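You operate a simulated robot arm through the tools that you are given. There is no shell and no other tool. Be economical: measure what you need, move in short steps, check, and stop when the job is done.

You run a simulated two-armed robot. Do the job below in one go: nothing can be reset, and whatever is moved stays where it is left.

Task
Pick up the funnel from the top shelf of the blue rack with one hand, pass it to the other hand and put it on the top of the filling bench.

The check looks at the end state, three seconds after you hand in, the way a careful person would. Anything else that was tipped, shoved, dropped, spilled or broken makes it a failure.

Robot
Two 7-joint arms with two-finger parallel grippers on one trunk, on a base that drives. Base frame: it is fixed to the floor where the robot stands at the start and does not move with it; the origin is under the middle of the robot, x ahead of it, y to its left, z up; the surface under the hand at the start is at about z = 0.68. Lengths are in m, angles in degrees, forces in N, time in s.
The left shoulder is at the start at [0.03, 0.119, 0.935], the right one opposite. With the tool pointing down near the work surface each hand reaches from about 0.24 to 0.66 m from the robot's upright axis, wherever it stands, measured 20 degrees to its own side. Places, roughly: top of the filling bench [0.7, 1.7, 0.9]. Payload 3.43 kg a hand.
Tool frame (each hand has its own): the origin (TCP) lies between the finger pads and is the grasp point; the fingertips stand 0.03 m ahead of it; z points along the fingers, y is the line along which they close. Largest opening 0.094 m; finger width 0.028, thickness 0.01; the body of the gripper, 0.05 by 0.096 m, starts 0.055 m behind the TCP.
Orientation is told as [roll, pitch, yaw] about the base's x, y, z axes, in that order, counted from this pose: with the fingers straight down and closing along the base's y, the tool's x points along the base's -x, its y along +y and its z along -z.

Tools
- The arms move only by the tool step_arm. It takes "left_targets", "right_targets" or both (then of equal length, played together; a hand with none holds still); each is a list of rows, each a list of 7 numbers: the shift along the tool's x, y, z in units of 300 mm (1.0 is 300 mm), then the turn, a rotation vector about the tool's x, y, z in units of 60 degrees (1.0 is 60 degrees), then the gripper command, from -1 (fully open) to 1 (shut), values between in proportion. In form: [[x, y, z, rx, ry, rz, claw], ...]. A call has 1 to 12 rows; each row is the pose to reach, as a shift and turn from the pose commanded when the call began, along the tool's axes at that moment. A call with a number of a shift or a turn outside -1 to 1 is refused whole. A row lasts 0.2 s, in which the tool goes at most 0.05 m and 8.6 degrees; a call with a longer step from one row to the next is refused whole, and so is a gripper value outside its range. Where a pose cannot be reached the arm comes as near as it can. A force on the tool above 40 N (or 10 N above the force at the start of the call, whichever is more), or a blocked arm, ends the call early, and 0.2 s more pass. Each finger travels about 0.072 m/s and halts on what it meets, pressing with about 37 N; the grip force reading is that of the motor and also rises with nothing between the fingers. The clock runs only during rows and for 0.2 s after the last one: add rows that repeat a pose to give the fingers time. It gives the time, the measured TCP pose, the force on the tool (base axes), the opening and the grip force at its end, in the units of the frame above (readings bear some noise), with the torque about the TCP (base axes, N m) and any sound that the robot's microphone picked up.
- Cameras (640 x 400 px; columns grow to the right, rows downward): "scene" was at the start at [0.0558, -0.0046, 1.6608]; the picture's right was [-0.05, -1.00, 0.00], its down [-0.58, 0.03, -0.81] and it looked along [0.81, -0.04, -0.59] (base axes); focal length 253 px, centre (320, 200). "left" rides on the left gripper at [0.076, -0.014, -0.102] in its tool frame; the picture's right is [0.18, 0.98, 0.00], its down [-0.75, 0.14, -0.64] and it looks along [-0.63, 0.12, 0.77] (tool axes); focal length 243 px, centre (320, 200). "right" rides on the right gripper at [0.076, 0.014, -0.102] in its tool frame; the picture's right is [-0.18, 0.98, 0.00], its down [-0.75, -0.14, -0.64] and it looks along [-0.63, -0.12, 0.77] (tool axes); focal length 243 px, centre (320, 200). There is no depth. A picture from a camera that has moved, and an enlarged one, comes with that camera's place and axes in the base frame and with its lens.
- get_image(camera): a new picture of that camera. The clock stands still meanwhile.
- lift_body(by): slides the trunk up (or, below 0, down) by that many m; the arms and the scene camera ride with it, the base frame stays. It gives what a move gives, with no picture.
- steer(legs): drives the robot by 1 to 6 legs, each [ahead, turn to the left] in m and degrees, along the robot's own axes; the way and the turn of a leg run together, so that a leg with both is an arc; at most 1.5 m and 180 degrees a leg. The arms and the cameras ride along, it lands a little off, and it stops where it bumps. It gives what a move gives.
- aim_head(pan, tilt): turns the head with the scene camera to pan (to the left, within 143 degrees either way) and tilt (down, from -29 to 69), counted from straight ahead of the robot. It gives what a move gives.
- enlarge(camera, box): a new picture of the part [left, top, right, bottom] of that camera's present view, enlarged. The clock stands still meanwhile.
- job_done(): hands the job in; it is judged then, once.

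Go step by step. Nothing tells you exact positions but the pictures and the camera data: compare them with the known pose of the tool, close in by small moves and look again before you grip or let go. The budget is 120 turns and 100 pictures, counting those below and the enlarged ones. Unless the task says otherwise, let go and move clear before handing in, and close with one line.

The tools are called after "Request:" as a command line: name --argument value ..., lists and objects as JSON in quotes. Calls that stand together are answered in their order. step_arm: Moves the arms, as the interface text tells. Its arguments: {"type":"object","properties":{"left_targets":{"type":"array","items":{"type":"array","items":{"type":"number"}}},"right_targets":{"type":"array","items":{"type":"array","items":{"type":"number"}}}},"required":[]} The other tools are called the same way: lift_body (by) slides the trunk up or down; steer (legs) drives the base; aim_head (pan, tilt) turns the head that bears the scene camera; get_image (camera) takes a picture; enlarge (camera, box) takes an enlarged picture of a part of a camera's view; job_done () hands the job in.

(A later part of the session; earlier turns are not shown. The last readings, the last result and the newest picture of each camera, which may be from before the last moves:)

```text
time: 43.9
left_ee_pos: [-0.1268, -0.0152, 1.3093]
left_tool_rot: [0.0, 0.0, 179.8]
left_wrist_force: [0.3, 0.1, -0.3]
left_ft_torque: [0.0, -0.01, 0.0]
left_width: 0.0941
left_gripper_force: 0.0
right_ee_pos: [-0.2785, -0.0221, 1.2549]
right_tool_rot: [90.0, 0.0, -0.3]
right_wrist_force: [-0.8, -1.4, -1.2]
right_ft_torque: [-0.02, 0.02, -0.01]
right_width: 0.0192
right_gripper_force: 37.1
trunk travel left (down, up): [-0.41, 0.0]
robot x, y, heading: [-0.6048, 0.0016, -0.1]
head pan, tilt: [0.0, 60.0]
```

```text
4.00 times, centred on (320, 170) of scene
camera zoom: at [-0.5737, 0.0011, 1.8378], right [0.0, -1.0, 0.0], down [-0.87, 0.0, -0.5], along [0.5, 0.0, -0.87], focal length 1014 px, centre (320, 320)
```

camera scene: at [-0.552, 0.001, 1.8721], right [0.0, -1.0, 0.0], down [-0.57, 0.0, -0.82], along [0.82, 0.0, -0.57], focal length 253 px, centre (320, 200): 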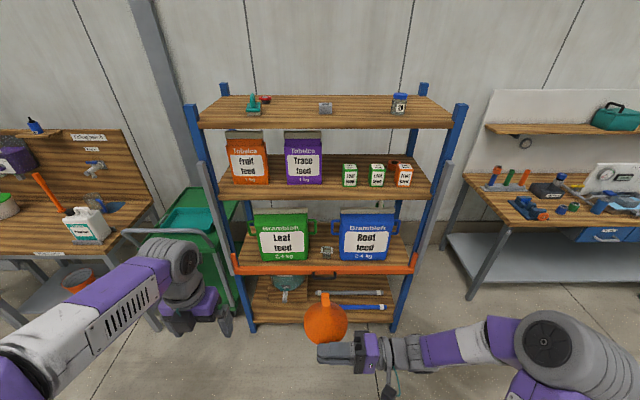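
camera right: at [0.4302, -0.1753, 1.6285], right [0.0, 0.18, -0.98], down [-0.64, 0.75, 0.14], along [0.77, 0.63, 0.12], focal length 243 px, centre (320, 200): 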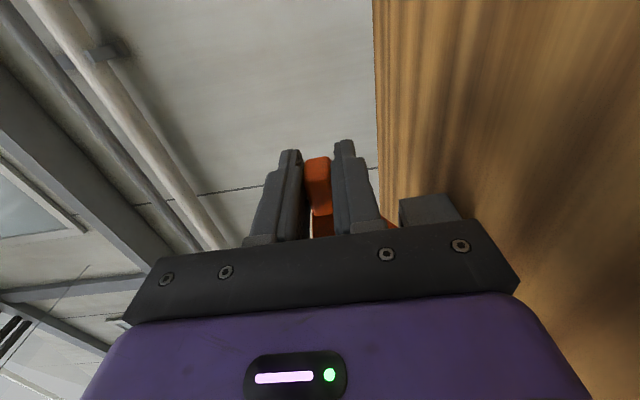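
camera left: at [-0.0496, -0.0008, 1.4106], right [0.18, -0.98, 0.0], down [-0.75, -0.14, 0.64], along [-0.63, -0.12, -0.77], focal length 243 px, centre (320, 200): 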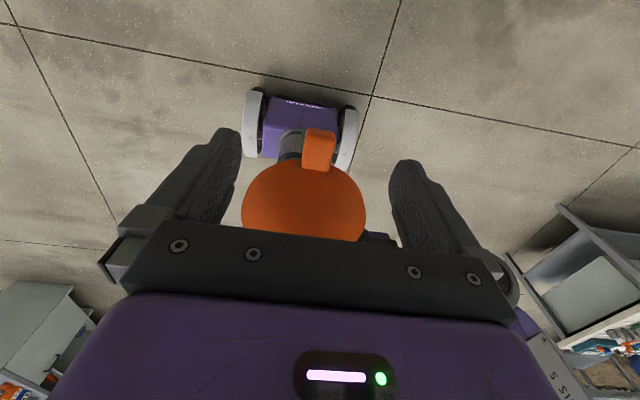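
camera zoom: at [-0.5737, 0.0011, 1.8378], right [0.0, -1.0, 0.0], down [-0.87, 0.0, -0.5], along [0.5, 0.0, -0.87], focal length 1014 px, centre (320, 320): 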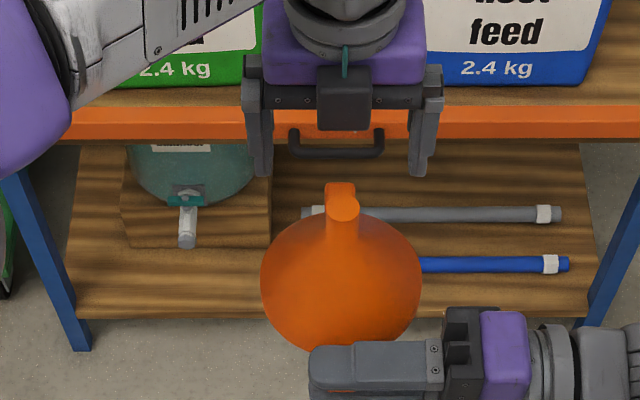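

Aligned with good clearance. I go down the last 29 mm.

Request:
step_arm --left_targets '[[-0.01, 0, 0.04, 0, 0, 0, -1], [-0.01, 0, 0.08, 0, 0, 0, -1], [-0.01, 0, 0.1, 0, 0, 0, -1], [-0.01, 0, 0.1, 0, 0, 0, -1]]'

Request:
get_image --camera "left"

Request:
enlarge --camera "scene" --box '[240, 120, 400, 220]'

```text
time: 44.9
left_ee_pos: [-0.1276, -0.0148, 1.2792]
left_tool_rot: [0.0, 0.0, 179.7]
left_wrist_force: [-0.4, -0.1, -0.1]
left_ft_torque: [-0.01, 0.04, -0.02]
left_width: 0.0941
left_gripper_force: 0.1
right_ee_pos: [-0.2771, -0.0227, 1.2531]
right_tool_rot: [90.1, -0.1, -0.2]
right_wrist_force: [0.4, 0.4, -0.4]
right_ft_torque: [0.02, 0.06, -0.01]
right_width: 0.0192
right_gripper_force: 37.1
trunk travel left (down, up): [-0.41, 0.0]
robot x, y, heading: [-0.6113, 0.0024, -0.3]
head pan, tilt: [0.0, 60.0]
```

```text
68 pictures are left
camera left: at [-0.0509, -0.0001, 1.38], right [0.18, -0.98, 0.0], down [-0.75, -0.14, 0.64], along [-0.63, -0.12, -0.77], focal length 243 px, centre (320, 200)
```

left: 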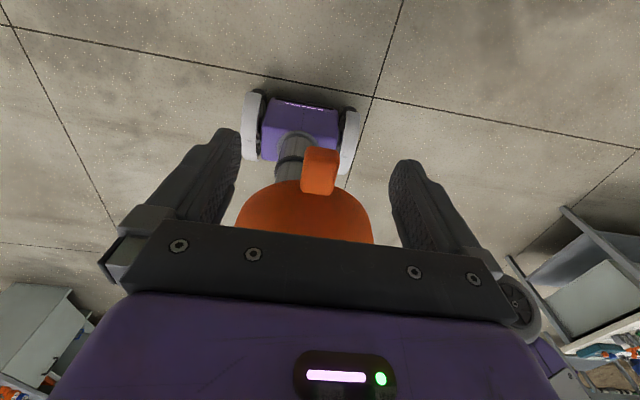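

```text
4.00 times, centred on (320, 170) of scene
camera zoom: at [-0.5735, 0.0011, 1.8378], right [0.0, -1.0, 0.0], down [-0.87, 0.0, -0.5], along [0.5, 0.0, -0.87], focal length 1014 px, centre (320, 320)
```

zoom: 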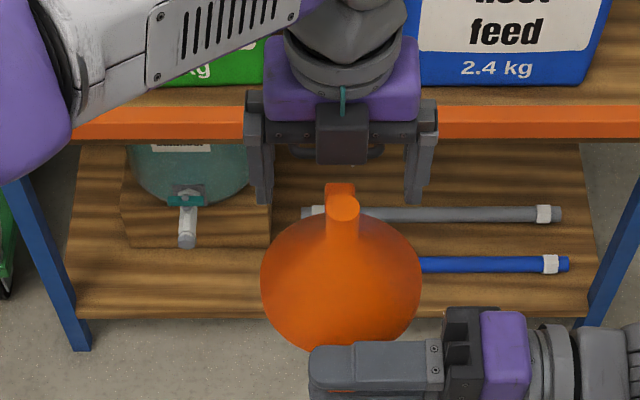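

The free tab is between the left fingertips. I close the left gripper.

Request:
step_arm --left_targets '[[0, 0, 0, 0, 0, 0, 0], [0, 0, 0, 0, 0, 0, 0.4], [0, 0, 0, 0, 0, 0, 0.7], [0, 0, 0, 0, 0, 0, 1], [0, 0, 0, 0, 0, 0, 1], [0, 0, 0, 0, 0, 0, 1]]'

Request:
get_image --camera "left"

```text
time: 46.3
left_ee_pos: [-0.1273, -0.0147, 1.2792]
left_tool_rot: [0.0, 0.0, 179.8]
left_wrist_force: [-0.3, -3.5, -0.2]
left_ft_torque: [-0.13, 0.04, 0.03]
left_width: 0.0209
left_gripper_force: 36.9
right_ee_pos: [-0.2783, -0.0222, 1.2535]
right_tool_rot: [90.0, -0.1, -0.2]
right_wrist_force: [1.4, 4.6, -1.1]
right_ft_torque: [0.0, 0.01, 0.57]
right_width: 0.0191
right_gripper_force: 37.1
trunk travel left (down, up): [-0.41, 0.0]
robot x, y, heading: [-0.6089, 0.0033, -0.4]
head pan, tilt: [0.0, 60.0]
```

```text
66 pictures are left
camera left: at [-0.051, -0.0005, 1.3804], right [0.18, -0.98, 0.0], down [-0.75, -0.14, 0.64], along [-0.63, -0.12, -0.77], focal length 243 px, centre (320, 200)
```

left: 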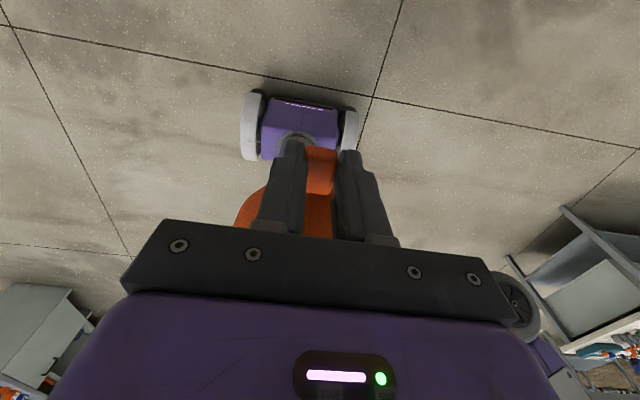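

The left hand holds it at 20.9 mm. I open the right hand and draw it back.

Request:
step_arm --right_targets '[[0, 0, 0, 0, 0, 0, 0.5], [0, 0, 0, 0, 0, 0, 0], [0, 0, 0, 0, 0, 0, -0.5], [0, 0, 0, 0, 0, 0, -0.5], [0, 0, -0.1, 0, 0, 0, -0.5], [0, 0, -0.22, 0, 0, 0, -0.5], [0, 0, -0.35, 0, 0, 0, -0.5], [0, 0, -0.48, 0, 0, 0, -0.5], [0, 0, -0.6, 0, 0, 0, -0.5]]'

Request:
get_image --camera "scene"

Request:
get_image --camera "left"

```text
time: 48.3
left_ee_pos: [-0.1276, -0.0139, 1.2794]
left_tool_rot: [-0.1, 0.0, 179.7]
left_wrist_force: [0.5, -0.1, 0.3]
left_ft_torque: [0.04, -0.03, -0.03]
left_width: 0.0208
left_gripper_force: 37.1
right_ee_pos: [-0.2787, -0.1982, 1.2534]
right_tool_rot: [89.9, -0.1, -0.3]
right_wrist_force: [1.0, 0.7, -0.4]
right_ft_torque: [-0.01, -0.01, -0.03]
right_width: 0.0704
right_gripper_force: 0.0
trunk travel left (down, up): [-0.41, 0.0]
robot x, y, heading: [-0.61, 0.0027, -0.3]
head pan, tilt: [0.0, 60.0]
```

```text
65 pictures are left
camera scene: at [-0.5733, 0.0001, 1.8378], right [0.0, -1.0, 0.0], down [-0.87, 0.0, -0.5], along [0.5, 0.0, -0.87], focal length 253 px, centre (320, 200)
```

scene: 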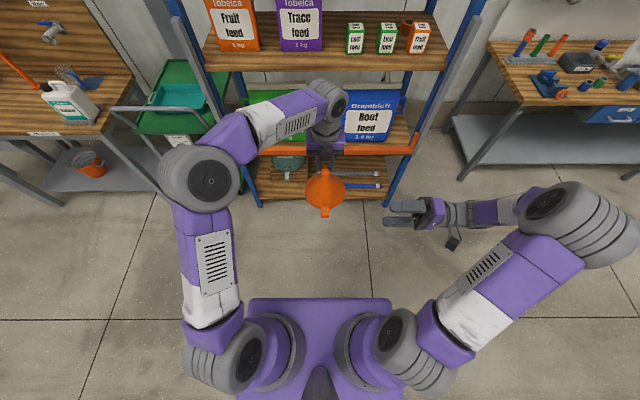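

```text
64 pictures are left
camera left: at [-0.0508, -0.001, 1.3803], right [0.18, -0.98, 0.0], down [-0.75, -0.14, 0.64], along [-0.63, -0.11, -0.77], focal length 243 px, centre (320, 200)
```

left: 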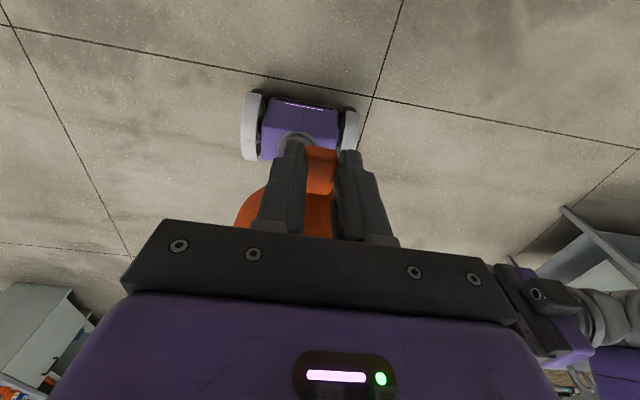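

The handover worked: the funnel is in the left hand and the right hand is clear. Now I drive to face the bench: turn left, go about 1.62 m, and turn back.

Request:
steer --legs '[[0, 90], [1.5, 0], [0.12, 0], [0, -90]]'

Request:
aim_head --pan 0 --tilt 35

Request:
get_image --camera "scene"

```text
time: 64.1
left_ee_pos: [-0.0921, 1.6003, 1.2785]
left_tool_rot: [0.0, 0.0, -179.4]
left_wrist_force: [0.2, 0.8, 0.5]
left_ft_torque: [-0.02, -0.01, 0.01]
left_width: 0.0208
left_gripper_force: 37.2
right_ee_pos: [-0.2425, 1.4145, 1.2529]
right_tool_rot: [90.0, 0.0, 0.6]
right_wrist_force: [0.3, 0.8, 0.8]
right_ft_torque: [0.01, -0.02, -0.01]
right_width: 0.0703
right_gripper_force: 0.2
trunk travel left (down, up): [-0.41, 0.0]
robot x, y, heading: [-0.5738, 1.6037, 0.7]
head pan, tilt: [0.0, 60.0]
```

```text
time: 65.0
left_ee_pos: [-0.092, 1.6004, 1.2784]
left_tool_rot: [0.0, 0.0, -179.5]
left_wrist_force: [-0.1, -0.8, 0.5]
left_ft_torque: [-0.02, -0.04, 0.02]
left_width: 0.0209
left_gripper_force: 36.9
right_ee_pos: [-0.2408, 1.4142, 1.2522]
right_tool_rot: [90.0, 0.0, 0.5]
right_wrist_force: [0.4, 0.3, -0.1]
right_ft_torque: [0.01, 0.02, -0.01]
right_width: 0.0705
right_gripper_force: 0.0
trunk travel left (down, up): [-0.41, 0.0]
robot x, y, heading: [-0.5745, 1.6077, 0.8]
head pan, tilt: [0.0, 35.0]
```

```text
63 pictures are left
camera scene: at [-0.5175, 1.6087, 1.872], right [0.01, -1.0, 0.0], down [-0.57, -0.01, -0.82], along [0.82, 0.01, -0.57], focal length 253 px, centre (320, 200)
```

scene: 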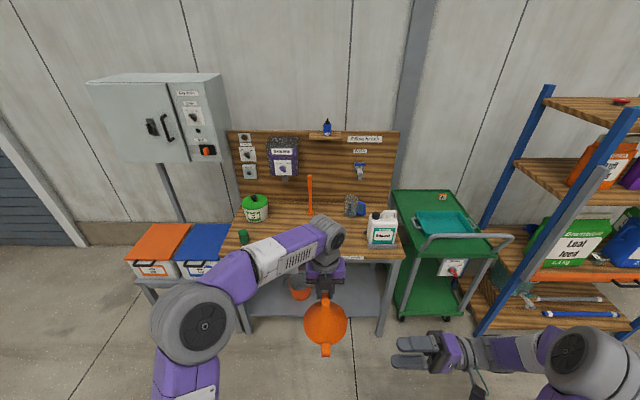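

I'm facing the bench. I look closely at the free space on its top.

Request:
enlarge --camera "scene" --box '[220, 160, 420, 285]'

```text
3.20 times, centred on (320, 222) of scene
camera zoom: at [-0.5175, 1.6087, 1.872], right [0.01, -1.0, 0.0], down [-0.57, -0.01, -0.82], along [0.82, 0.01, -0.57], focal length 811 px, centre (320, 128)
```

zoom: 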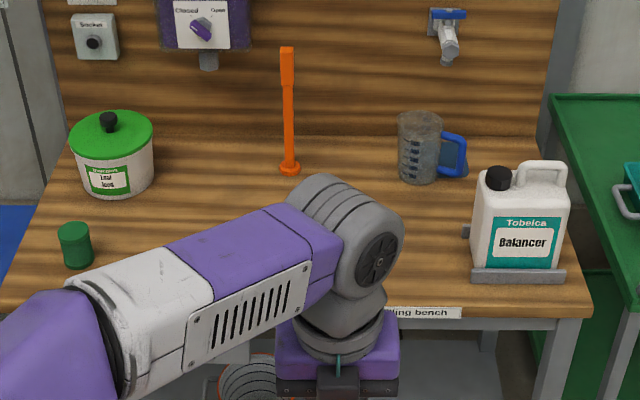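

The free area is about x 0.39–0.66, y 1.45–1.95, and the bench front is at x≈0.386. I aim to set the funnel's centre near (0.50, 1.56), clear of the post and measuring jug. I pull the right hand back first, then drive ahead.

Request:
step_arm --right_targets '[[0.09, 0.08, -0.05, 0, 0, 0, -0.5], [0.18, 0.16, -0.1, 0, 0, 0, -0.5], [0.27, 0.25, -0.15, 0, 0, 0, -0.5]]'

Request:
steer --legs '[[0.57, -0.7]]'

Request:
aim_head --pan 0 --tilt 55

Request:
get_image --camera "scene"

```text
time: 65.8
left_ee_pos: [-0.0939, 1.6001, 1.2795]
left_tool_rot: [0.0, 0.0, -179.4]
left_wrist_force: [0.4, 0.0, -0.6]
left_ft_torque: [-0.01, -0.07, 0.01]
left_width: 0.0209
left_gripper_force: 36.8
right_ee_pos: [-0.3216, 1.3663, 1.3282]
right_tool_rot: [90.1, 0.0, 0.6]
right_wrist_force: [0.1, 0.9, -0.8]
right_ft_torque: [0.01, -0.03, 0.0]
right_width: 0.0706
right_gripper_force: 0.0
trunk travel left (down, up): [-0.41, 0.0]
robot x, y, heading: [-0.573, 1.6048, 0.5]
head pan, tilt: [0.0, 35.0]
```

```text
time: 69.0
left_ee_pos: [0.4784, 1.5823, 1.2796]
left_tool_rot: [0.0, 0.0, 178.7]
left_wrist_force: [-1.1, 0.1, -0.9]
left_ft_torque: [-0.04, -0.04, 0.01]
left_width: 0.0209
left_gripper_force: 37.1
right_ee_pos: [0.2441, 1.3554, 1.3277]
right_tool_rot: [90.1, 0.0, -1.2]
right_wrist_force: [0.0, 0.5, 0.1]
right_ft_torque: [-0.03, 0.0, 0.0]
right_width: 0.0704
right_gripper_force: 0.1
trunk travel left (down, up): [-0.41, 0.0]
robot x, y, heading: [-0.0009, 1.6028, -1.1]
head pan, tilt: [0.0, 35.0]
```

```text
time: 69.9
left_ee_pos: [0.4782, 1.5819, 1.2802]
left_tool_rot: [0.1, 0.0, 178.9]
left_wrist_force: [0.8, 0.4, -0.2]
left_ft_torque: [0.02, -0.1, 0.0]
left_width: 0.0207
left_gripper_force: 37.0
right_ee_pos: [0.2451, 1.356, 1.3273]
right_tool_rot: [89.9, 0.0, -1.2]
right_wrist_force: [0.3, 1.1, -0.5]
right_ft_torque: [0.0, 0.01, 0.02]
right_width: 0.0706
right_gripper_force: 0.0
trunk travel left (down, up): [-0.41, 0.0]
robot x, y, heading: [-0.004, 1.6089, -1.1]
head pan, tilt: [0.0, 55.0]
```

```text
61 pictures are left
camera scene: at [0.0383, 1.6044, 1.8439], right [-0.02, -1.0, 0.0], down [-0.82, 0.02, -0.57], along [0.57, -0.01, -0.82], focal length 253 px, centre (320, 200)
```

scene: 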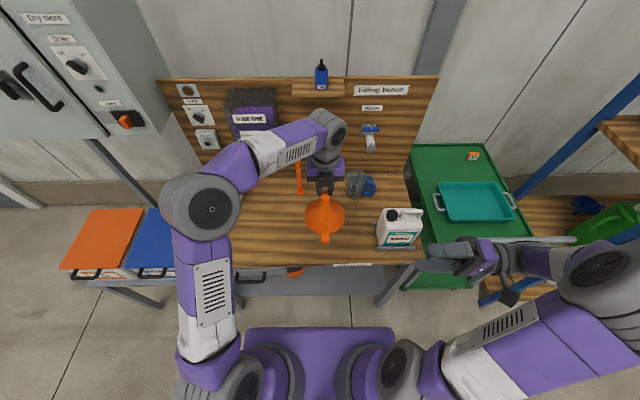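

The spot below looks free. I extend 0.10 m over the bench and lower about 0.2 m, then look again.

Request:
step_arm --left_targets '[[0.11, 0.02, 0, 0, 0, 0, 1], [0.22, 0.05, 0, 0, 0, 0, 1], [0.333, 0.07, 0.0, 0, 0, 0, 1], [0.333, 0.07, 0.12, 0, 0, 0, 1], [0.333, 0.07, 0.25, 0, 0, 0, 1], [0.333, 0.07, 0.38, 0, 0, 0, 1], [0.333, 0.07, 0.5, 0, 0, 0, 1], [0.333, 0.07, 0.6, 0, 0, 0, 1], [0.333, 0.07, 0.667, 0, 0, 0, 1], [0.333, 0.07, 0.667, 0, 0, 0, 1]]'

Request:
get_image --camera "scene"

Request:
enlarge --camera "scene" --box '[240, 140, 420, 280]'

Request:
get_image --camera "left"

```text
time: 72.1
left_ee_pos: [0.5771, 1.5621, 1.0769]
left_tool_rot: [0.0, -0.1, 178.7]
left_wrist_force: [0.3, 0.2, -1.0]
left_ft_torque: [-0.02, -0.05, 0.0]
left_width: 0.0206
left_gripper_force: 36.9
right_ee_pos: [0.2433, 1.3553, 1.3279]
right_tool_rot: [89.9, -0.1, -1.2]
right_wrist_force: [0.1, 0.0, 0.5]
right_ft_torque: [0.01, 0.0, -0.02]
right_width: 0.0704
right_gripper_force: 0.0
trunk travel left (down, up): [-0.41, 0.0]
robot x, y, heading: [0.0007, 1.6067, -1.2]
head pan, tilt: [0.0, 55.0]
```

```text
60 pictures are left
camera scene: at [0.0384, 1.6044, 1.8439], right [-0.02, -1.0, 0.0], down [-0.82, 0.02, -0.57], along [0.57, -0.01, -0.82], focal length 253 px, centre (320, 200)
```

scene: 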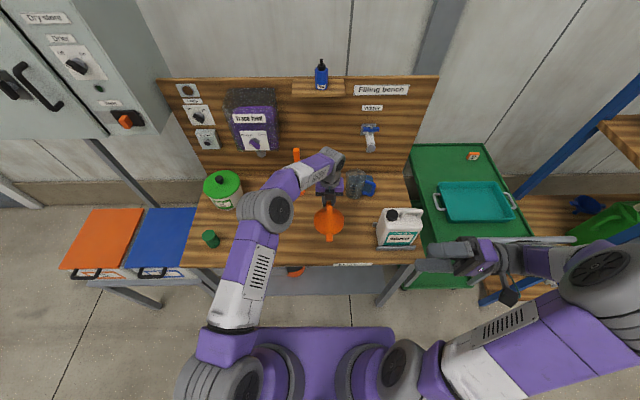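

```text
2.86 times, centred on (330, 210) of scene
camera zoom: at [0.0384, 1.6044, 1.8439], right [-0.02, -1.0, 0.0], down [-0.82, 0.02, -0.57], along [0.57, -0.01, -0.82], focal length 724 px, centre (291, 171)
```

zoom: 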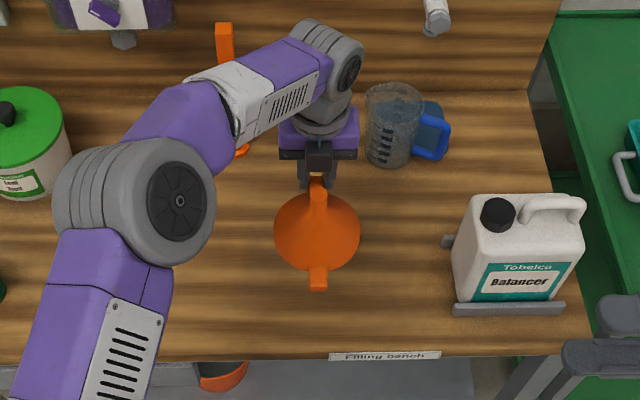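

```text
58 pictures are left
camera left: at [0.654, 1.5743, 1.1798], right [0.16, -0.99, 0.0], down [-0.76, -0.13, 0.64], along [-0.63, -0.1, -0.77], focal length 243 px, centre (320, 200)
```

left: 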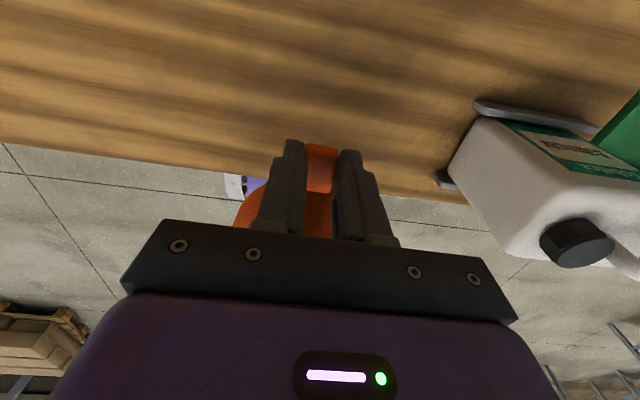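

Clear all round. I lower 0.11 m more, then finish in small steps watching the force.

Request:
step_arm --left_targets '[[0, 0, 0.08, 0, 0, 0, 1], [0, 0, 0.16, 0, 0, 0, 1], [0, 0, 0.24, 0, 0, 0, 1], [0, 0, 0.32, 0, 0, 0, 1], [0, 0, 0.367, 0, 0, 0, 1], [0, 0, 0.367, 0, 0, 0, 1]]'

Request:
enlarge --camera "scene" --box '[240, 140, 420, 280]'

Request:
get_image --camera "left"

```text
time: 73.5
left_ee_pos: [0.5804, 1.5584, 0.9677]
left_tool_rot: [0.1, 0.0, 178.8]
left_wrist_force: [0.1, 0.4, -0.6]
left_ft_torque: [-0.03, -0.05, 0.02]
left_width: 0.0208
left_gripper_force: 36.9
right_ee_pos: [0.2446, 1.355, 1.3275]
right_tool_rot: [90.0, 0.1, -1.2]
right_wrist_force: [-0.7, -0.2, 0.0]
right_ft_torque: [0.01, 0.0, 0.01]
right_width: 0.0706
right_gripper_force: 0.0
trunk travel left (down, up): [-0.41, 0.0]
robot x, y, heading: [-0.0006, 1.6064, -1.2]
head pan, tilt: [0.0, 55.0]
```

```text
2.86 times, centred on (330, 210) of scene
camera zoom: at [0.0384, 1.6045, 1.8438], right [-0.02, -1.0, 0.0], down [-0.82, 0.02, -0.57], along [0.57, -0.01, -0.82], focal length 724 px, centre (291, 171)
```

zoom: 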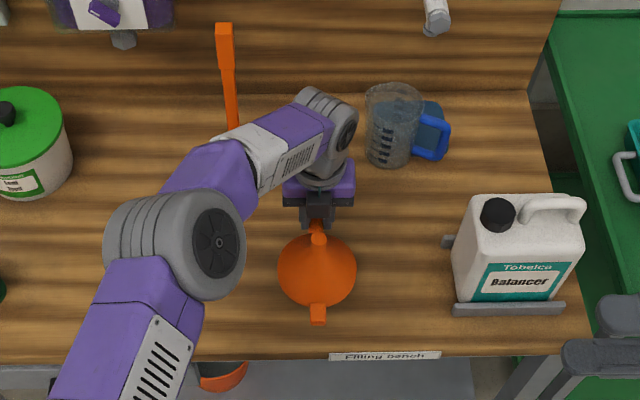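

```text
56 pictures are left
camera left: at [0.6573, 1.5708, 1.0687], right [0.16, -0.99, 0.0], down [-0.76, -0.13, 0.64], along [-0.63, -0.1, -0.77], focal length 243 px, centre (320, 200)
```

left: 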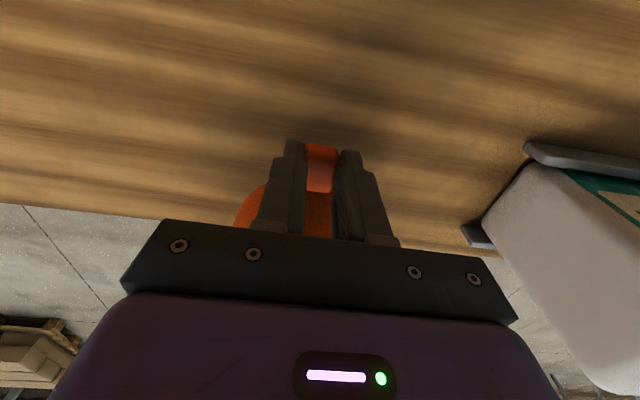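

The near tab is a bit close to the front edge, so I shift 30 mm inward. Then I lower in small steps until contact.

Request:
step_arm --left_targets '[[0.05, 0, 0, 0, 0, 0, 1], [0.1, 0, 0, 0, 0, 0, 1], [0.1, 0, 0.03, 0, 0, 0, 1], [0.1, 0, 0.06, 0, 0, 0, 1], [0.1, 0, 0.06, 0, 0, 0, 1]]'

Request:
step_arm --left_targets '[[0, 0, 0.01, 0, 0, 0, 1], [0, 0, 0.02, 0, 0, 0, 1], [0, 0, 0.03, 0, 0, 0, 1], [0, 0, 0.03, 0, 0, 0, 1]]'

Request:
get_image --camera "left"

```text
time: 74.7
left_ee_pos: [0.6022, 1.5615, 0.959]
left_tool_rot: [-0.1, 0.0, 178.8]
left_wrist_force: [0.3, 0.1, -0.4]
left_ft_torque: [-0.01, -0.02, 0.0]
left_width: 0.021
left_gripper_force: 37.1
left hand out of reach, approached as far as the arm can: row 2, 3, 4, 5
right_ee_pos: [0.2442, 1.3558, 1.328]
right_tool_rot: [89.9, 0.0, -1.1]
right_wrist_force: [-0.1, 0.1, -0.1]
right_ft_torque: [0.01, 0.01, 0.01]
right_width: 0.0703
right_gripper_force: 0.0
trunk travel left (down, up): [-0.41, 0.0]
robot x, y, heading: [-0.0038, 1.6069, -1.4]
head pan, tilt: [0.0, 55.0]
```

```text
time: 75.7
left_ee_pos: [0.5999, 1.5603, 0.95]
left_tool_rot: [0.0, 0.0, 178.7]
left_wrist_force: [-0.3, 1.5, -0.4]
left_ft_torque: [-0.04, -0.04, 0.01]
left_width: 0.0208
left_gripper_force: 37.0
right_ee_pos: [0.2438, 1.3557, 1.3279]
right_tool_rot: [89.9, 0.0, -1.2]
right_wrist_force: [0.8, 0.1, 0.3]
right_ft_torque: [-0.01, -0.02, -0.03]
right_width: 0.0705
right_gripper_force: 0.1
trunk travel left (down, up): [-0.41, 0.0]
robot x, y, heading: [-0.0022, 1.6042, -1.4]
head pan, tilt: [0.0, 55.0]
```

```text
55 pictures are left
camera left: at [0.6771, 1.5744, 1.052], right [0.16, -0.99, 0.0], down [-0.76, -0.13, 0.64], along [-0.63, -0.11, -0.77], focal length 243 px, centre (320, 200)
```

left: 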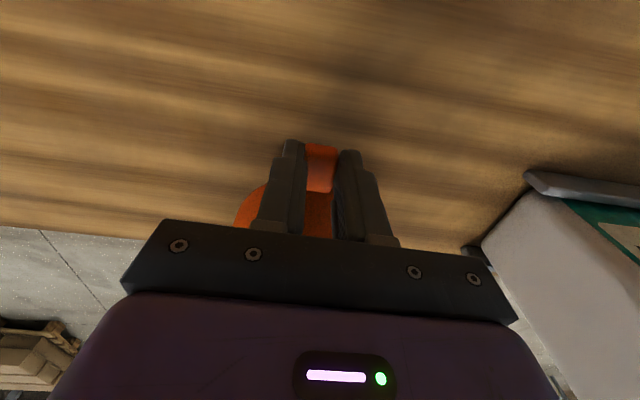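

I'm at the arm's reach limit, so I back off 7 mm and continue down in 2 mm steps.

Request:
step_arm --left_targets '[[-0.023, 0, 0.007, 0, 0, 0, 1], [-0.023, 0, 0.014, 0, 0, 0, 1], [-0.023, 0, 0.021, 0, 0, 0, 1], [-0.023, 0, 0.028, 0, 0, 0, 1], [-0.023, 0, 0.033, 0, 0, 0, 1], [-0.023, 0, 0.033, 0, 0, 0, 1]]'

Request:
step_arm --left_targets '[[0, 0, 0.007, 0, 0, 0, 1], [0, 0, 0.014, 0, 0, 0, 1], [0, 0, 0.02, 0, 0, 0, 1], [0, 0, 0.02, 0, 0, 0, 1]]'

Request:
get_image --camera "left"

Request:
enlarge --camera "scene" --box '[270, 180, 380, 280]'

```text
time: 77.1
left_ee_pos: [0.5923, 1.5622, 0.9403]
left_tool_rot: [0.0, -0.1, 178.7]
left_wrist_force: [0.2, -0.2, -1.7]
left_ft_torque: [0.01, -0.05, 0.02]
left_width: 0.0206
left_gripper_force: 37.0
right_ee_pos: [0.2437, 1.355, 1.3279]
right_tool_rot: [89.9, 0.1, -1.3]
right_wrist_force: [0.8, -0.3, -0.2]
right_ft_torque: [0.01, -0.02, -0.01]
right_width: 0.0703
right_gripper_force: 0.2
trunk travel left (down, up): [-0.41, 0.0]
robot x, y, heading: [-0.0014, 1.6037, -1.3]
head pan, tilt: [0.0, 55.0]
```

```text
time: 78.1
left_ee_pos: [0.5945, 1.5613, 0.9343]
left_tool_rot: [0.1, 0.0, 178.8]
left_wrist_force: [-0.1, 0.5, -0.2]
left_ft_torque: [-0.02, -0.04, -0.04]
left_width: 0.021
left_gripper_force: 36.8
right_ee_pos: [0.2442, 1.3562, 1.3281]
right_tool_rot: [90.0, 0.1, -1.2]
right_wrist_force: [0.0, -0.1, -0.5]
right_ft_torque: [-0.01, -0.03, 0.01]
right_width: 0.0704
right_gripper_force: 0.0
trunk travel left (down, up): [-0.41, 0.0]
robot x, y, heading: [-0.0014, 1.6037, -1.2]
head pan, tilt: [0.0, 55.0]
```

```text
54 pictures are left
camera left: at [0.6711, 1.5747, 1.0351], right [0.16, -0.99, 0.0], down [-0.76, -0.13, 0.64], along [-0.63, -0.11, -0.77], focal length 243 px, centre (320, 200)
```

left: 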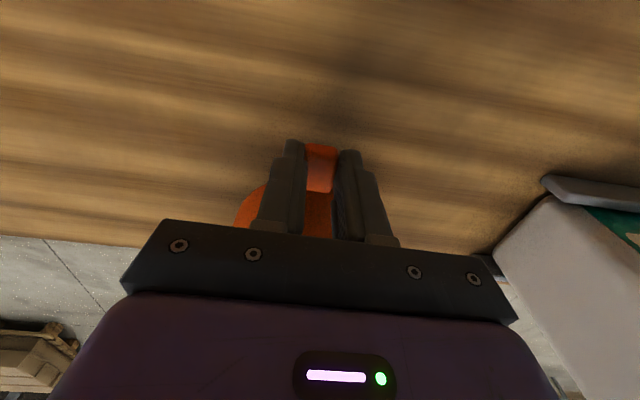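

```text
4.00 times, centred on (325, 230) of scene
camera zoom: at [0.0386, 1.6045, 1.8438], right [-0.02, -1.0, 0.0], down [-0.82, 0.02, -0.57], along [0.57, -0.01, -0.82], focal length 1014 px, centre (300, 80)
```

zoom: 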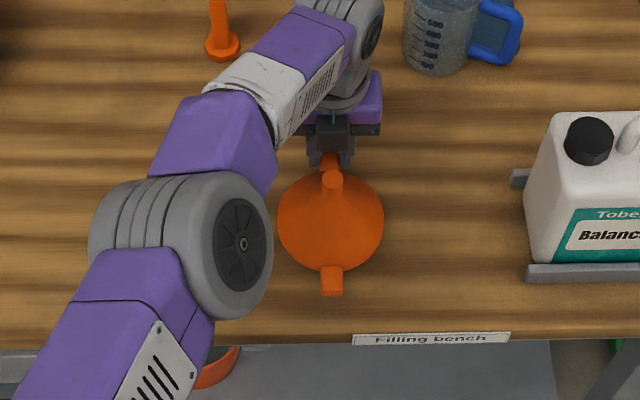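

No contact yet. I go on in small steps.

Request:
step_arm --left_targets '[[0, 0, 0.007, 0, 0, 0, 1], [0, 0, 0.014, 0, 0, 0, 1], [0, 0, 0.02, 0, 0, 0, 1], [0, 0, 0.02, 0, 0, 0, 1]]'

Request:
step_arm --left_targets '[[0, 0, 0.007, 0, 0, 0, 1], [0, 0, 0.014, 0, 0, 0, 1], [0, 0, 0.02, 0, 0, 0, 1], [0, 0, 0.02, 0, 0, 0, 1]]'

Request:
get_image --camera "left"

```text
time: 79.1
left_ee_pos: [0.5921, 1.5619, 0.9284]
left_tool_rot: [0.0, 0.1, 178.8]
left_wrist_force: [0.2, 0.0, -0.5]
left_ft_torque: [-0.01, -0.01, 0.01]
left_width: 0.0208
left_gripper_force: 36.7
right_ee_pos: [0.2446, 1.3548, 1.3281]
right_tool_rot: [90.0, 0.0, -1.2]
right_wrist_force: [-0.1, 0.8, 0.5]
right_ft_torque: [0.02, -0.01, 0.01]
right_width: 0.0706
right_gripper_force: 0.0
trunk travel left (down, up): [-0.41, 0.0]
robot x, y, heading: [-0.0038, 1.6044, -1.4]
head pan, tilt: [0.0, 55.0]
```

```text
time: 80.1
left_ee_pos: [0.5926, 1.5622, 0.9234]
left_tool_rot: [0.0, 0.0, 178.8]
left_wrist_force: [0.0, 0.0, -0.1]
left_ft_torque: [0.01, -0.04, 0.01]
left_width: 0.021
left_gripper_force: 37.0
right_ee_pos: [0.2442, 1.356, 1.3277]
right_tool_rot: [90.0, -0.1, -1.3]
right_wrist_force: [-0.4, -0.1, 0.4]
right_ft_torque: [0.01, -0.04, 0.01]
right_width: 0.0704
right_gripper_force: 0.1
trunk travel left (down, up): [-0.41, 0.0]
robot x, y, heading: [-0.0021, 1.6063, -1.4]
head pan, tilt: [0.0, 55.0]
```

```text
52 pictures are left
camera left: at [0.6702, 1.5754, 1.0241], right [0.16, -0.99, 0.0], down [-0.76, -0.13, 0.64], along [-0.63, -0.11, -0.77], focal length 243 px, centre (320, 200)
```

left: 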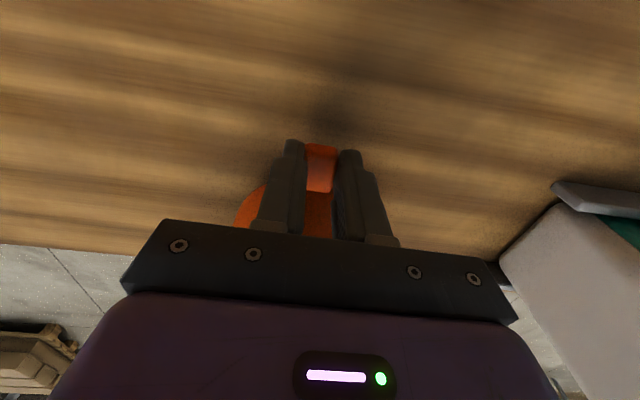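

Still above the surface, and the bench looks nearer z≈0.875. I continue.

Request:
step_arm --left_targets '[[0, 0, 0.007, 0, 0, 0, 1], [0, 0, 0.014, 0, 0, 0, 1], [0, 0, 0.02, 0, 0, 0, 1], [0, 0, 0.02, 0, 0, 0, 1]]'

Request:
step_arm --left_targets '[[0, 0, 0.005, 0, 0, 0, 1], [0, 0, 0.01, 0, 0, 0, 1], [0, 0, 0.013, 0, 0, 0, 1], [0, 0, 0.013, 0, 0, 0, 1]]'

Request:
step_arm --left_targets '[[0, 0, 0.005, 0, 0, 0, 1], [0, 0, 0.01, 0, 0, 0, 1], [0, 0, 0.013, 0, 0, 0, 1], [0, 0, 0.013, 0, 0, 0, 1]]'

Request:
get_image --camera "left"

```text
time: 81.1
left_ee_pos: [0.5907, 1.5635, 0.9175]
left_tool_rot: [0.0, 0.0, 178.8]
left_wrist_force: [0.2, -0.5, -1.2]
left_ft_torque: [-0.02, -0.07, 0.01]
left_width: 0.0207
left_gripper_force: 37.3
right_ee_pos: [0.2446, 1.3539, 1.3279]
right_tool_rot: [90.0, 0.0, -1.2]
right_wrist_force: [0.1, 0.2, 0.3]
right_ft_torque: [0.01, -0.01, 0.02]
right_width: 0.0705
right_gripper_force: 0.1
trunk travel left (down, up): [-0.41, 0.0]
robot x, y, heading: [0.0023, 1.6046, -1.2]
head pan, tilt: [0.0, 55.0]
```

```text
time: 82.1
left_ee_pos: [0.591, 1.5629, 0.9139]
left_tool_rot: [0.0, 0.1, 178.8]
left_wrist_force: [0.0, 0.6, 0.1]
left_ft_torque: [0.01, -0.03, 0.0]
left_width: 0.0207
left_gripper_force: 36.7
right_ee_pos: [0.2436, 1.3539, 1.3277]
right_tool_rot: [90.0, 0.0, -1.2]
right_wrist_force: [0.9, 0.8, 0.0]
right_ft_torque: [-0.03, 0.0, -0.02]
right_width: 0.0705
right_gripper_force: 0.1
trunk travel left (down, up): [-0.41, 0.0]
robot x, y, heading: [-0.004, 1.603, -1.2]
head pan, tilt: [0.0, 55.0]
```

```text
time: 83.1
left_ee_pos: [0.5898, 1.5642, 0.9094]
left_tool_rot: [-0.1, 0.0, 178.8]
left_wrist_force: [0.2, -0.7, -0.4]
left_ft_torque: [0.03, -0.02, 0.01]
left_width: 0.0208
left_gripper_force: 36.9
left hand out of reach, approached as far as the arm can: row 1, 2, 3, 4
right_ee_pos: [0.2444, 1.3545, 1.3271]
right_tool_rot: [90.1, 0.0, -1.1]
right_wrist_force: [-0.5, -0.5, -0.8]
right_ft_torque: [0.0, 0.02, 0.0]
right_width: 0.0708
right_gripper_force: 0.1
trunk travel left (down, up): [-0.41, 0.0]
robot x, y, heading: [-0.001, 1.6041, -1.4]
head pan, tilt: [0.0, 55.0]
```

```text
51 pictures are left
camera left: at [0.6671, 1.5765, 1.0113], right [0.16, -0.99, 0.0], down [-0.76, -0.13, 0.64], along [-0.63, -0.11, -0.77], focal length 243 px, centre (320, 200)
```

left: 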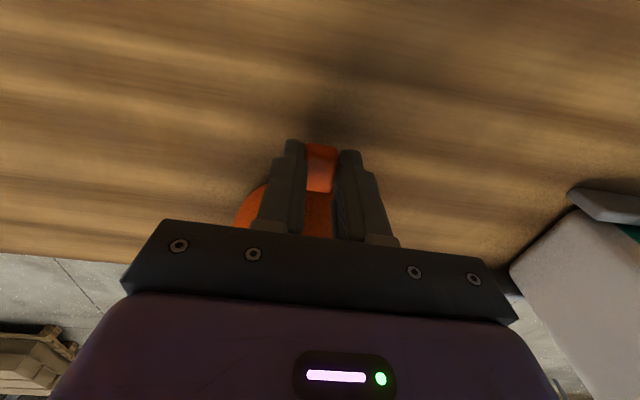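

I've hit the arm's reach limit, not the bench. I raise the hand 80 mm, lower the trunk by the same amount to regain reach, and continue.

Request:
step_arm --left_targets '[[0, 0, -0.09, 0, 0, 0, 1], [0, 0, -0.18, 0, 0, 0, 1], [0, 0, -0.267, 0, 0, 0, 1], [0, 0, -0.267, 0, 0, 0, 1]]'

Request:
lift_body --by -0.08

Request:
get_image --camera "scene"

```text
time: 84.1
left_ee_pos: [0.6042, 1.5597, 0.9858]
left_tool_rot: [-0.1, -0.1, 178.8]
left_wrist_force: [1.0, -0.6, -0.7]
left_ft_torque: [0.01, -0.03, -0.01]
left_width: 0.0207
left_gripper_force: 37.3
left hand out of reach, approached as far as the arm can: row 1, 2, 3, 4
right_ee_pos: [0.2454, 1.3546, 1.3276]
right_tool_rot: [89.9, 0.1, -1.3]
right_wrist_force: [-0.2, -1.0, -0.1]
right_ft_torque: [-0.02, 0.01, -0.03]
right_width: 0.0704
right_gripper_force: 0.0
trunk travel left (down, up): [-0.41, 0.0]
robot x, y, heading: [-0.0, 1.6029, -1.0]
head pan, tilt: [0.0, 55.0]
```

```text
time: 85.2
left_ee_pos: [0.6033, 1.5584, 0.9059]
left_tool_rot: [0.0, 0.0, 178.8]
left_wrist_force: [0.6, 0.3, -1.1]
left_ft_torque: [0.01, -0.04, 0.01]
left_width: 0.0211
left_gripper_force: 37.3
right_ee_pos: [0.2454, 1.3548, 1.2481]
right_tool_rot: [90.0, 0.1, -1.1]
right_wrist_force: [-0.4, 0.1, -1.3]
right_ft_torque: [0.05, -0.04, 0.02]
right_width: 0.0706
right_gripper_force: 0.1
trunk travel left (down, up): [-0.33, 0.08]
robot x, y, heading: [-0.0005, 1.6047, -1.1]
head pan, tilt: [0.0, 55.0]
```

```text
50 pictures are left
camera scene: at [0.0384, 1.6045, 1.764], right [-0.02, -1.0, 0.0], down [-0.82, 0.02, -0.57], along [0.57, -0.01, -0.82], focal length 253 px, centre (320, 200)
```

scene: 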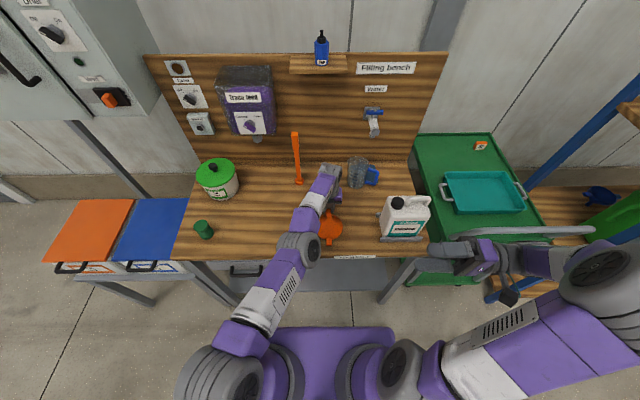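

Everything is still clear. I continue down with a slight pull-back.

Request:
step_arm --left_targets '[[-0.04, 0, 0.0, 0, 0, 0, 1], [-0.04, 0, 0.006, 0, 0, 0, 1], [-0.04, 0, 0.012, 0, 0, 0, 1], [-0.04, 0, 0.017, 0, 0, 0, 1], [-0.04, 0, 0.017, 0, 0, 0, 1]]'

Request:
get_image --camera "left"

Request:
enlarge --camera "scene" --box '[270, 180, 380, 280]'

```text
time: 86.4
left_ee_pos: [0.6019, 1.5551, 0.8984]
left_tool_rot: [-0.2, -0.1, 178.8]
left_wrist_force: [0.7, -0.3, -1.0]
left_ft_torque: [0.01, -0.05, 0.0]
left_width: 0.0208
left_gripper_force: 37.1
left hand out of reach, approached as far as the arm can: row 1, 2, 3, 4, 5
right_ee_pos: [0.2445, 1.3552, 1.2476]
right_tool_rot: [89.9, 0.0, -1.1]
right_wrist_force: [-0.7, -0.1, -0.5]
right_ft_torque: [-0.01, -0.02, -0.01]
right_width: 0.0707
right_gripper_force: 0.0
trunk travel left (down, up): [-0.33, 0.08]
robot x, y, heading: [-0.0045, 1.6086, -1.5]
head pan, tilt: [0.0, 55.0]
```

```text
49 pictures are left
camera left: at [0.6779, 1.5674, 1.0003], right [0.16, -0.99, 0.0], down [-0.75, -0.13, 0.64], along [-0.64, -0.1, -0.77], focal length 243 px, centre (320, 200)
```

left: 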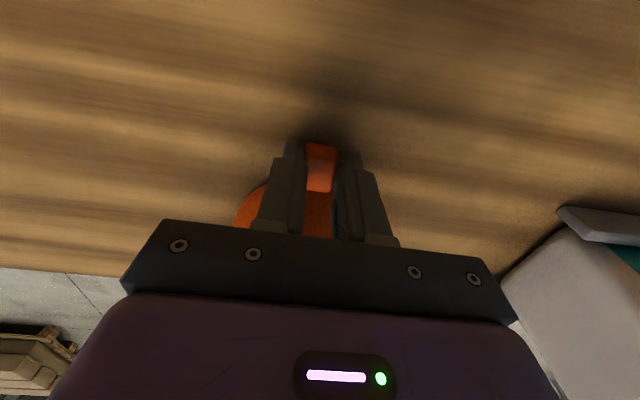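

```text
4.00 times, centred on (325, 230) of scene
camera zoom: at [0.0386, 1.6044, 1.7638], right [-0.02, -1.0, 0.0], down [-0.82, 0.02, -0.57], along [0.57, -0.01, -0.82], focal length 1014 px, centre (300, 80)
```

zoom: 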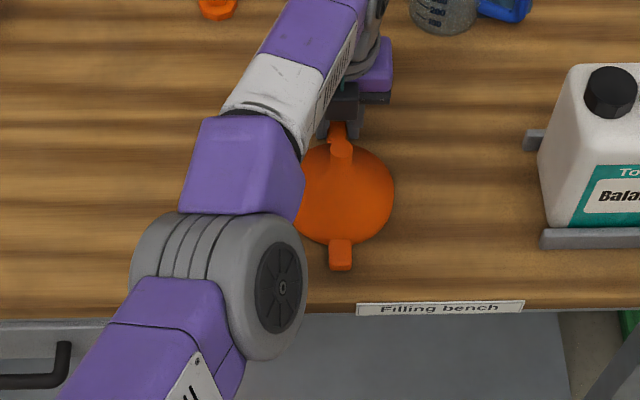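

From the edge geometry the bench surface is nearer z≈0.85, so about 10–15 mm remain. With the arm at full stretch, I lower by the trunk in 4 mm steps, watching the force.

Request:
lift_body --by -0.004

Request:
lift_body --by -0.004

Request:
get_image --camera "left"

```text
time: 87.0
left_ee_pos: [0.6005, 1.5548, 0.8971]
left_tool_rot: [0.1, 0.0, 178.8]
left_wrist_force: [-1.9, 0.1, 9.7]
left_ft_torque: [-0.01, -0.07, -0.03]
left_width: 0.0208
left_gripper_force: 37.0
right_ee_pos: [0.2428, 1.3541, 1.2438]
right_tool_rot: [90.0, 0.0, -1.2]
right_wrist_force: [-0.3, 0.8, 0.1]
right_ft_torque: [-0.03, -0.02, -0.01]
right_width: 0.0705
right_gripper_force: 0.1
trunk travel left (down, up): [-0.326, 0.084]
robot x, y, heading: [-0.0018, 1.6021, -1.1]
head pan, tilt: [0.0, 55.0]
```

```text
time: 87.5
left_ee_pos: [0.6011, 1.5544, 0.895]
left_tool_rot: [0.1, 0.4, 178.9]
left_wrist_force: [-1.3, 1.7, 29.8]
left_ft_torque: [0.01, -0.08, 0.02]
left_width: 0.0211
left_gripper_force: 37.0
right_ee_pos: [0.2426, 1.3557, 1.24]
right_tool_rot: [90.0, -0.1, -1.3]
right_wrist_force: [0.4, -0.9, 1.1]
right_ft_torque: [-0.02, 0.0, 0.02]
right_width: 0.0708
right_gripper_force: 0.1
trunk travel left (down, up): [-0.322, 0.088]
robot x, y, heading: [-0.0012, 1.6034, -0.9]
head pan, tilt: [0.0, 55.0]
```

```text
47 pictures are left
camera left: at [0.6771, 1.5676, 0.9971], right [0.16, -0.99, 0.0], down [-0.76, -0.13, 0.64], along [-0.63, -0.11, -0.77], focal length 243 px, centre (320, 200)
```

left: 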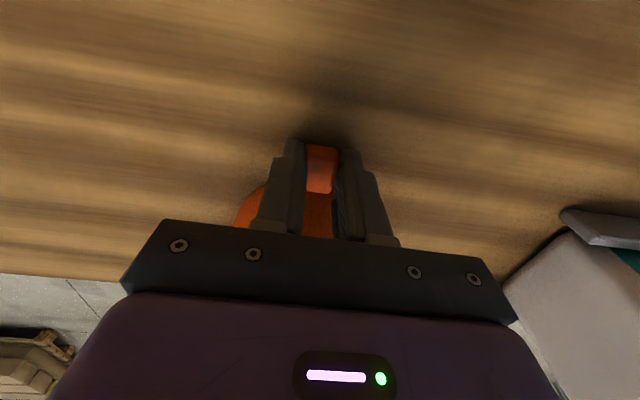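

The tool is touching the bench, with the force acting near the fingertips. I ease up 6 mm and look at whether the funnel's near side is down too.

Request:
lift_body --by 0.006

Request:
aim_head --pan -5 --tilt 60

Request:
enlarge --camera "scene" --box '[270, 150, 360, 220]'

Request:
enlarge --camera "left" --box '[220, 120, 420, 245]'

Request:
get_image --camera "right"

```text
time: 88.0
left_ee_pos: [0.6005, 1.5549, 0.8951]
left_tool_rot: [-0.2, -0.3, 178.8]
left_wrist_force: [2.3, -0.1, 4.1]
left_ft_torque: [-0.02, -0.13, 0.04]
left_width: 0.0208
left_gripper_force: 37.3
right_ee_pos: [0.2438, 1.355, 1.2456]
right_tool_rot: [90.1, 0.0, -1.2]
right_wrist_force: [0.2, 0.0, 0.5]
right_ft_torque: [0.0, 0.02, -0.05]
right_width: 0.0706
right_gripper_force: 0.0
trunk travel left (down, up): [-0.328, 0.082]
robot x, y, heading: [-0.0024, 1.609, -1.1]
head pan, tilt: [0.0, 55.0]
```

```text
time: 88.7
left_ee_pos: [0.5994, 1.5553, 0.8966]
left_tool_rot: [0.0, -0.2, 178.8]
left_wrist_force: [-0.5, 0.1, -0.6]
left_ft_torque: [0.01, -0.04, 0.0]
left_width: 0.0209
left_gripper_force: 37.0
right_ee_pos: [0.2431, 1.3553, 1.2462]
right_tool_rot: [90.1, 0.0, -1.2]
right_wrist_force: [0.9, 0.2, 0.4]
right_ft_torque: [0.0, 0.01, -0.01]
right_width: 0.0703
right_gripper_force: 0.1
trunk travel left (down, up): [-0.328, 0.082]
robot x, y, heading: [-0.0023, 1.6056, -1.2]
head pan, tilt: [-5.0, 60.0]
```

```text
5.71 times, centred on (315, 185) of scene
camera zoom: at [0.0328, 1.5987, 1.7557], right [-0.11, -0.99, 0.0], down [-0.86, 0.09, -0.5], along [0.5, -0.05, -0.87], focal length 1448 px, centre (349, 286)
```

zoom: 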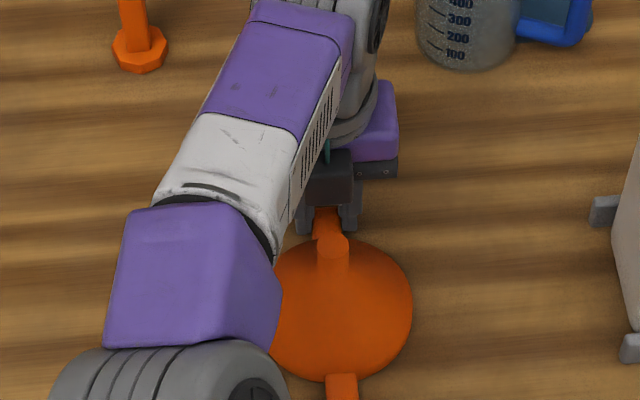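

```text
3.20 times, centred on (320, 182) of left
camera zoom: at [0.6776, 1.5672, 0.9975], right [0.16, -0.99, 0.0], down [-0.75, -0.13, 0.64], along [-0.64, -0.1, -0.76], focal length 776 px, centre (320, 256)
```

zoom: 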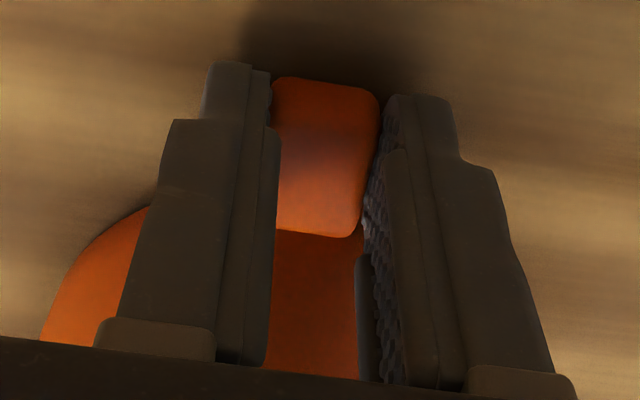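

```text
44 pictures are left
camera right: at [0.1662, 1.2536, 1.2595], right [0.18, 0.0, 0.98], down [0.74, -0.66, -0.14], along [0.65, 0.75, -0.12], focal length 243 px, centre (320, 200)
```

right: 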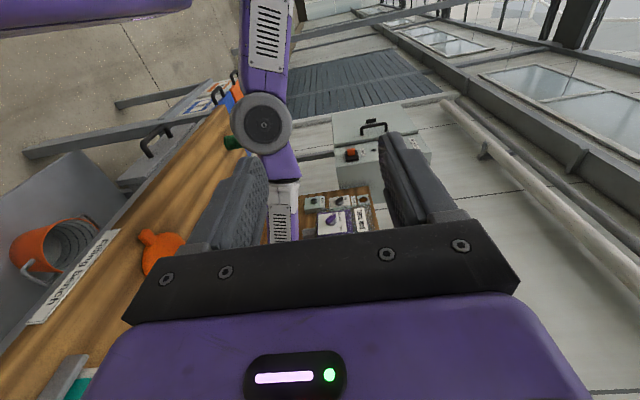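

The right-hand camera sees the funnel from the side; I enlarge that.

Request:
enlarge --camera "right" --box '[90, 200, 220, 290]'

```text
4.44 times, centred on (155, 245) of right
camera zoom: at [0.1662, 1.2536, 1.2595], right [0.18, 0.0, 0.98], down [0.74, -0.66, -0.14], along [0.65, 0.75, -0.12], focal length 1078 px, centre (1053, 0)
```

zoom: 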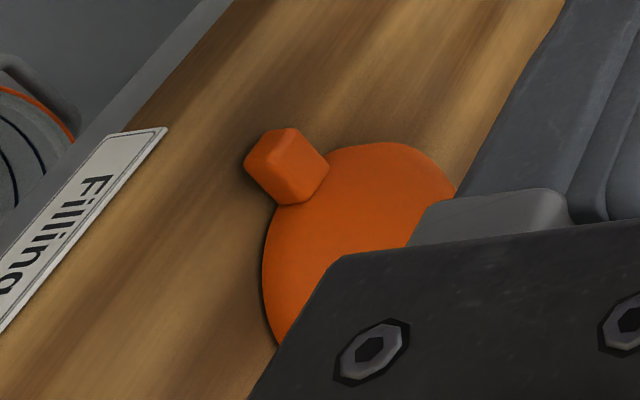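

The rim is nearly flush with the bench all round. I lower 3 mm and let go gently.

Request:
lift_body --by -0.003

Request:
step_arm --left_targets '[[0, 0, 0, 0, 0, 0, 0.5], [0, 0, 0, 0, 0, 0, 0.3], [0, 0, 0, 0, 0, 0, 0.1], [0, 0, 0, 0, 0, 0, 0.0], [0, 0, 0, 0, 0, 0, 0.0]]'

Request:
get_image --camera "left"

Request:
enlarge --camera "right" --box '[90, 200, 220, 290]'

```text
time: 89.2
left_ee_pos: [0.6004, 1.5543, 0.8951]
left_tool_rot: [0.0, 0.1, 178.8]
left_wrist_force: [-1.0, 0.1, 5.9]
left_ft_torque: [0.0, -0.09, -0.02]
left_width: 0.021
left_gripper_force: 37.2
right_ee_pos: [0.2438, 1.355, 1.2434]
right_tool_rot: [90.1, 0.0, -1.2]
right_wrist_force: [-0.4, 0.1, -0.2]
right_ft_torque: [-0.02, 0.02, -0.04]
right_width: 0.0702
right_gripper_force: 0.1
trunk travel left (down, up): [-0.325, 0.085]
robot x, y, heading: [-0.0025, 1.61, -1.4]
head pan, tilt: [-5.0, 60.0]
```

```text
time: 90.4
left_ee_pos: [0.6015, 1.5545, 0.8937]
left_tool_rot: [0.0, 0.0, 178.7]
left_wrist_force: [0.0, 0.8, 0.7]
left_ft_torque: [0.0, 0.0, 0.02]
left_width: 0.0468
left_gripper_force: 0.0
right_ee_pos: [0.2442, 1.3546, 1.2435]
right_tool_rot: [90.1, -0.1, -1.2]
right_wrist_force: [-0.1, 0.1, -0.8]
right_ft_torque: [-0.01, -0.03, 0.01]
right_width: 0.0705
right_gripper_force: 0.1
trunk travel left (down, up): [-0.325, 0.085]
robot x, y, heading: [-0.0038, 1.6032, -1.4]
head pan, tilt: [-5.0, 60.0]
```

```text
42 pictures are left
camera left: at [0.6779, 1.5673, 0.9954], right [0.16, -0.99, 0.0], down [-0.75, -0.13, 0.64], along [-0.64, -0.1, -0.77], focal length 243 px, centre (320, 200)
```

left: 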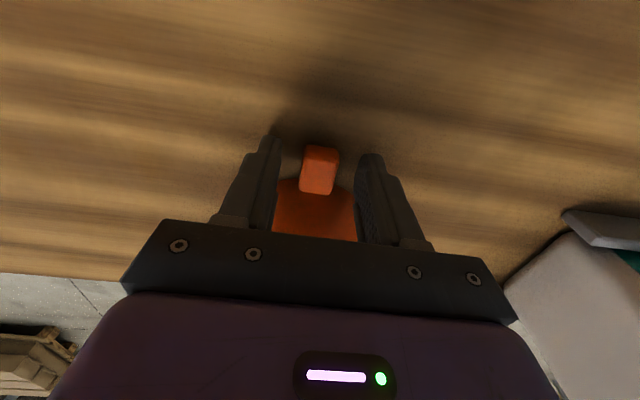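

```text
4.44 times, centred on (155, 245) of right
camera zoom: at [0.1662, 1.2536, 1.2565], right [0.18, 0.0, 0.98], down [0.74, -0.66, -0.14], along [0.65, 0.75, -0.12], focal length 1078 px, centre (1053, 0)
```

zoom: 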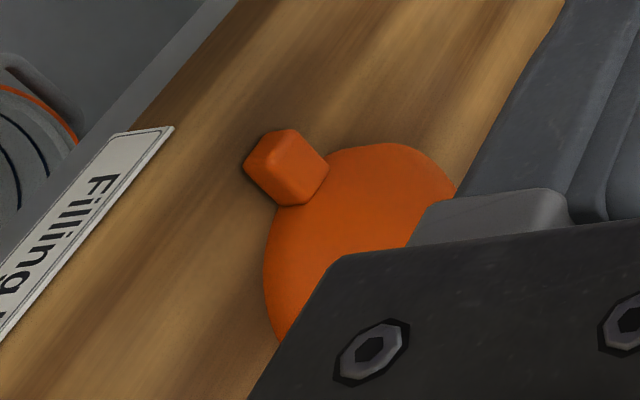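

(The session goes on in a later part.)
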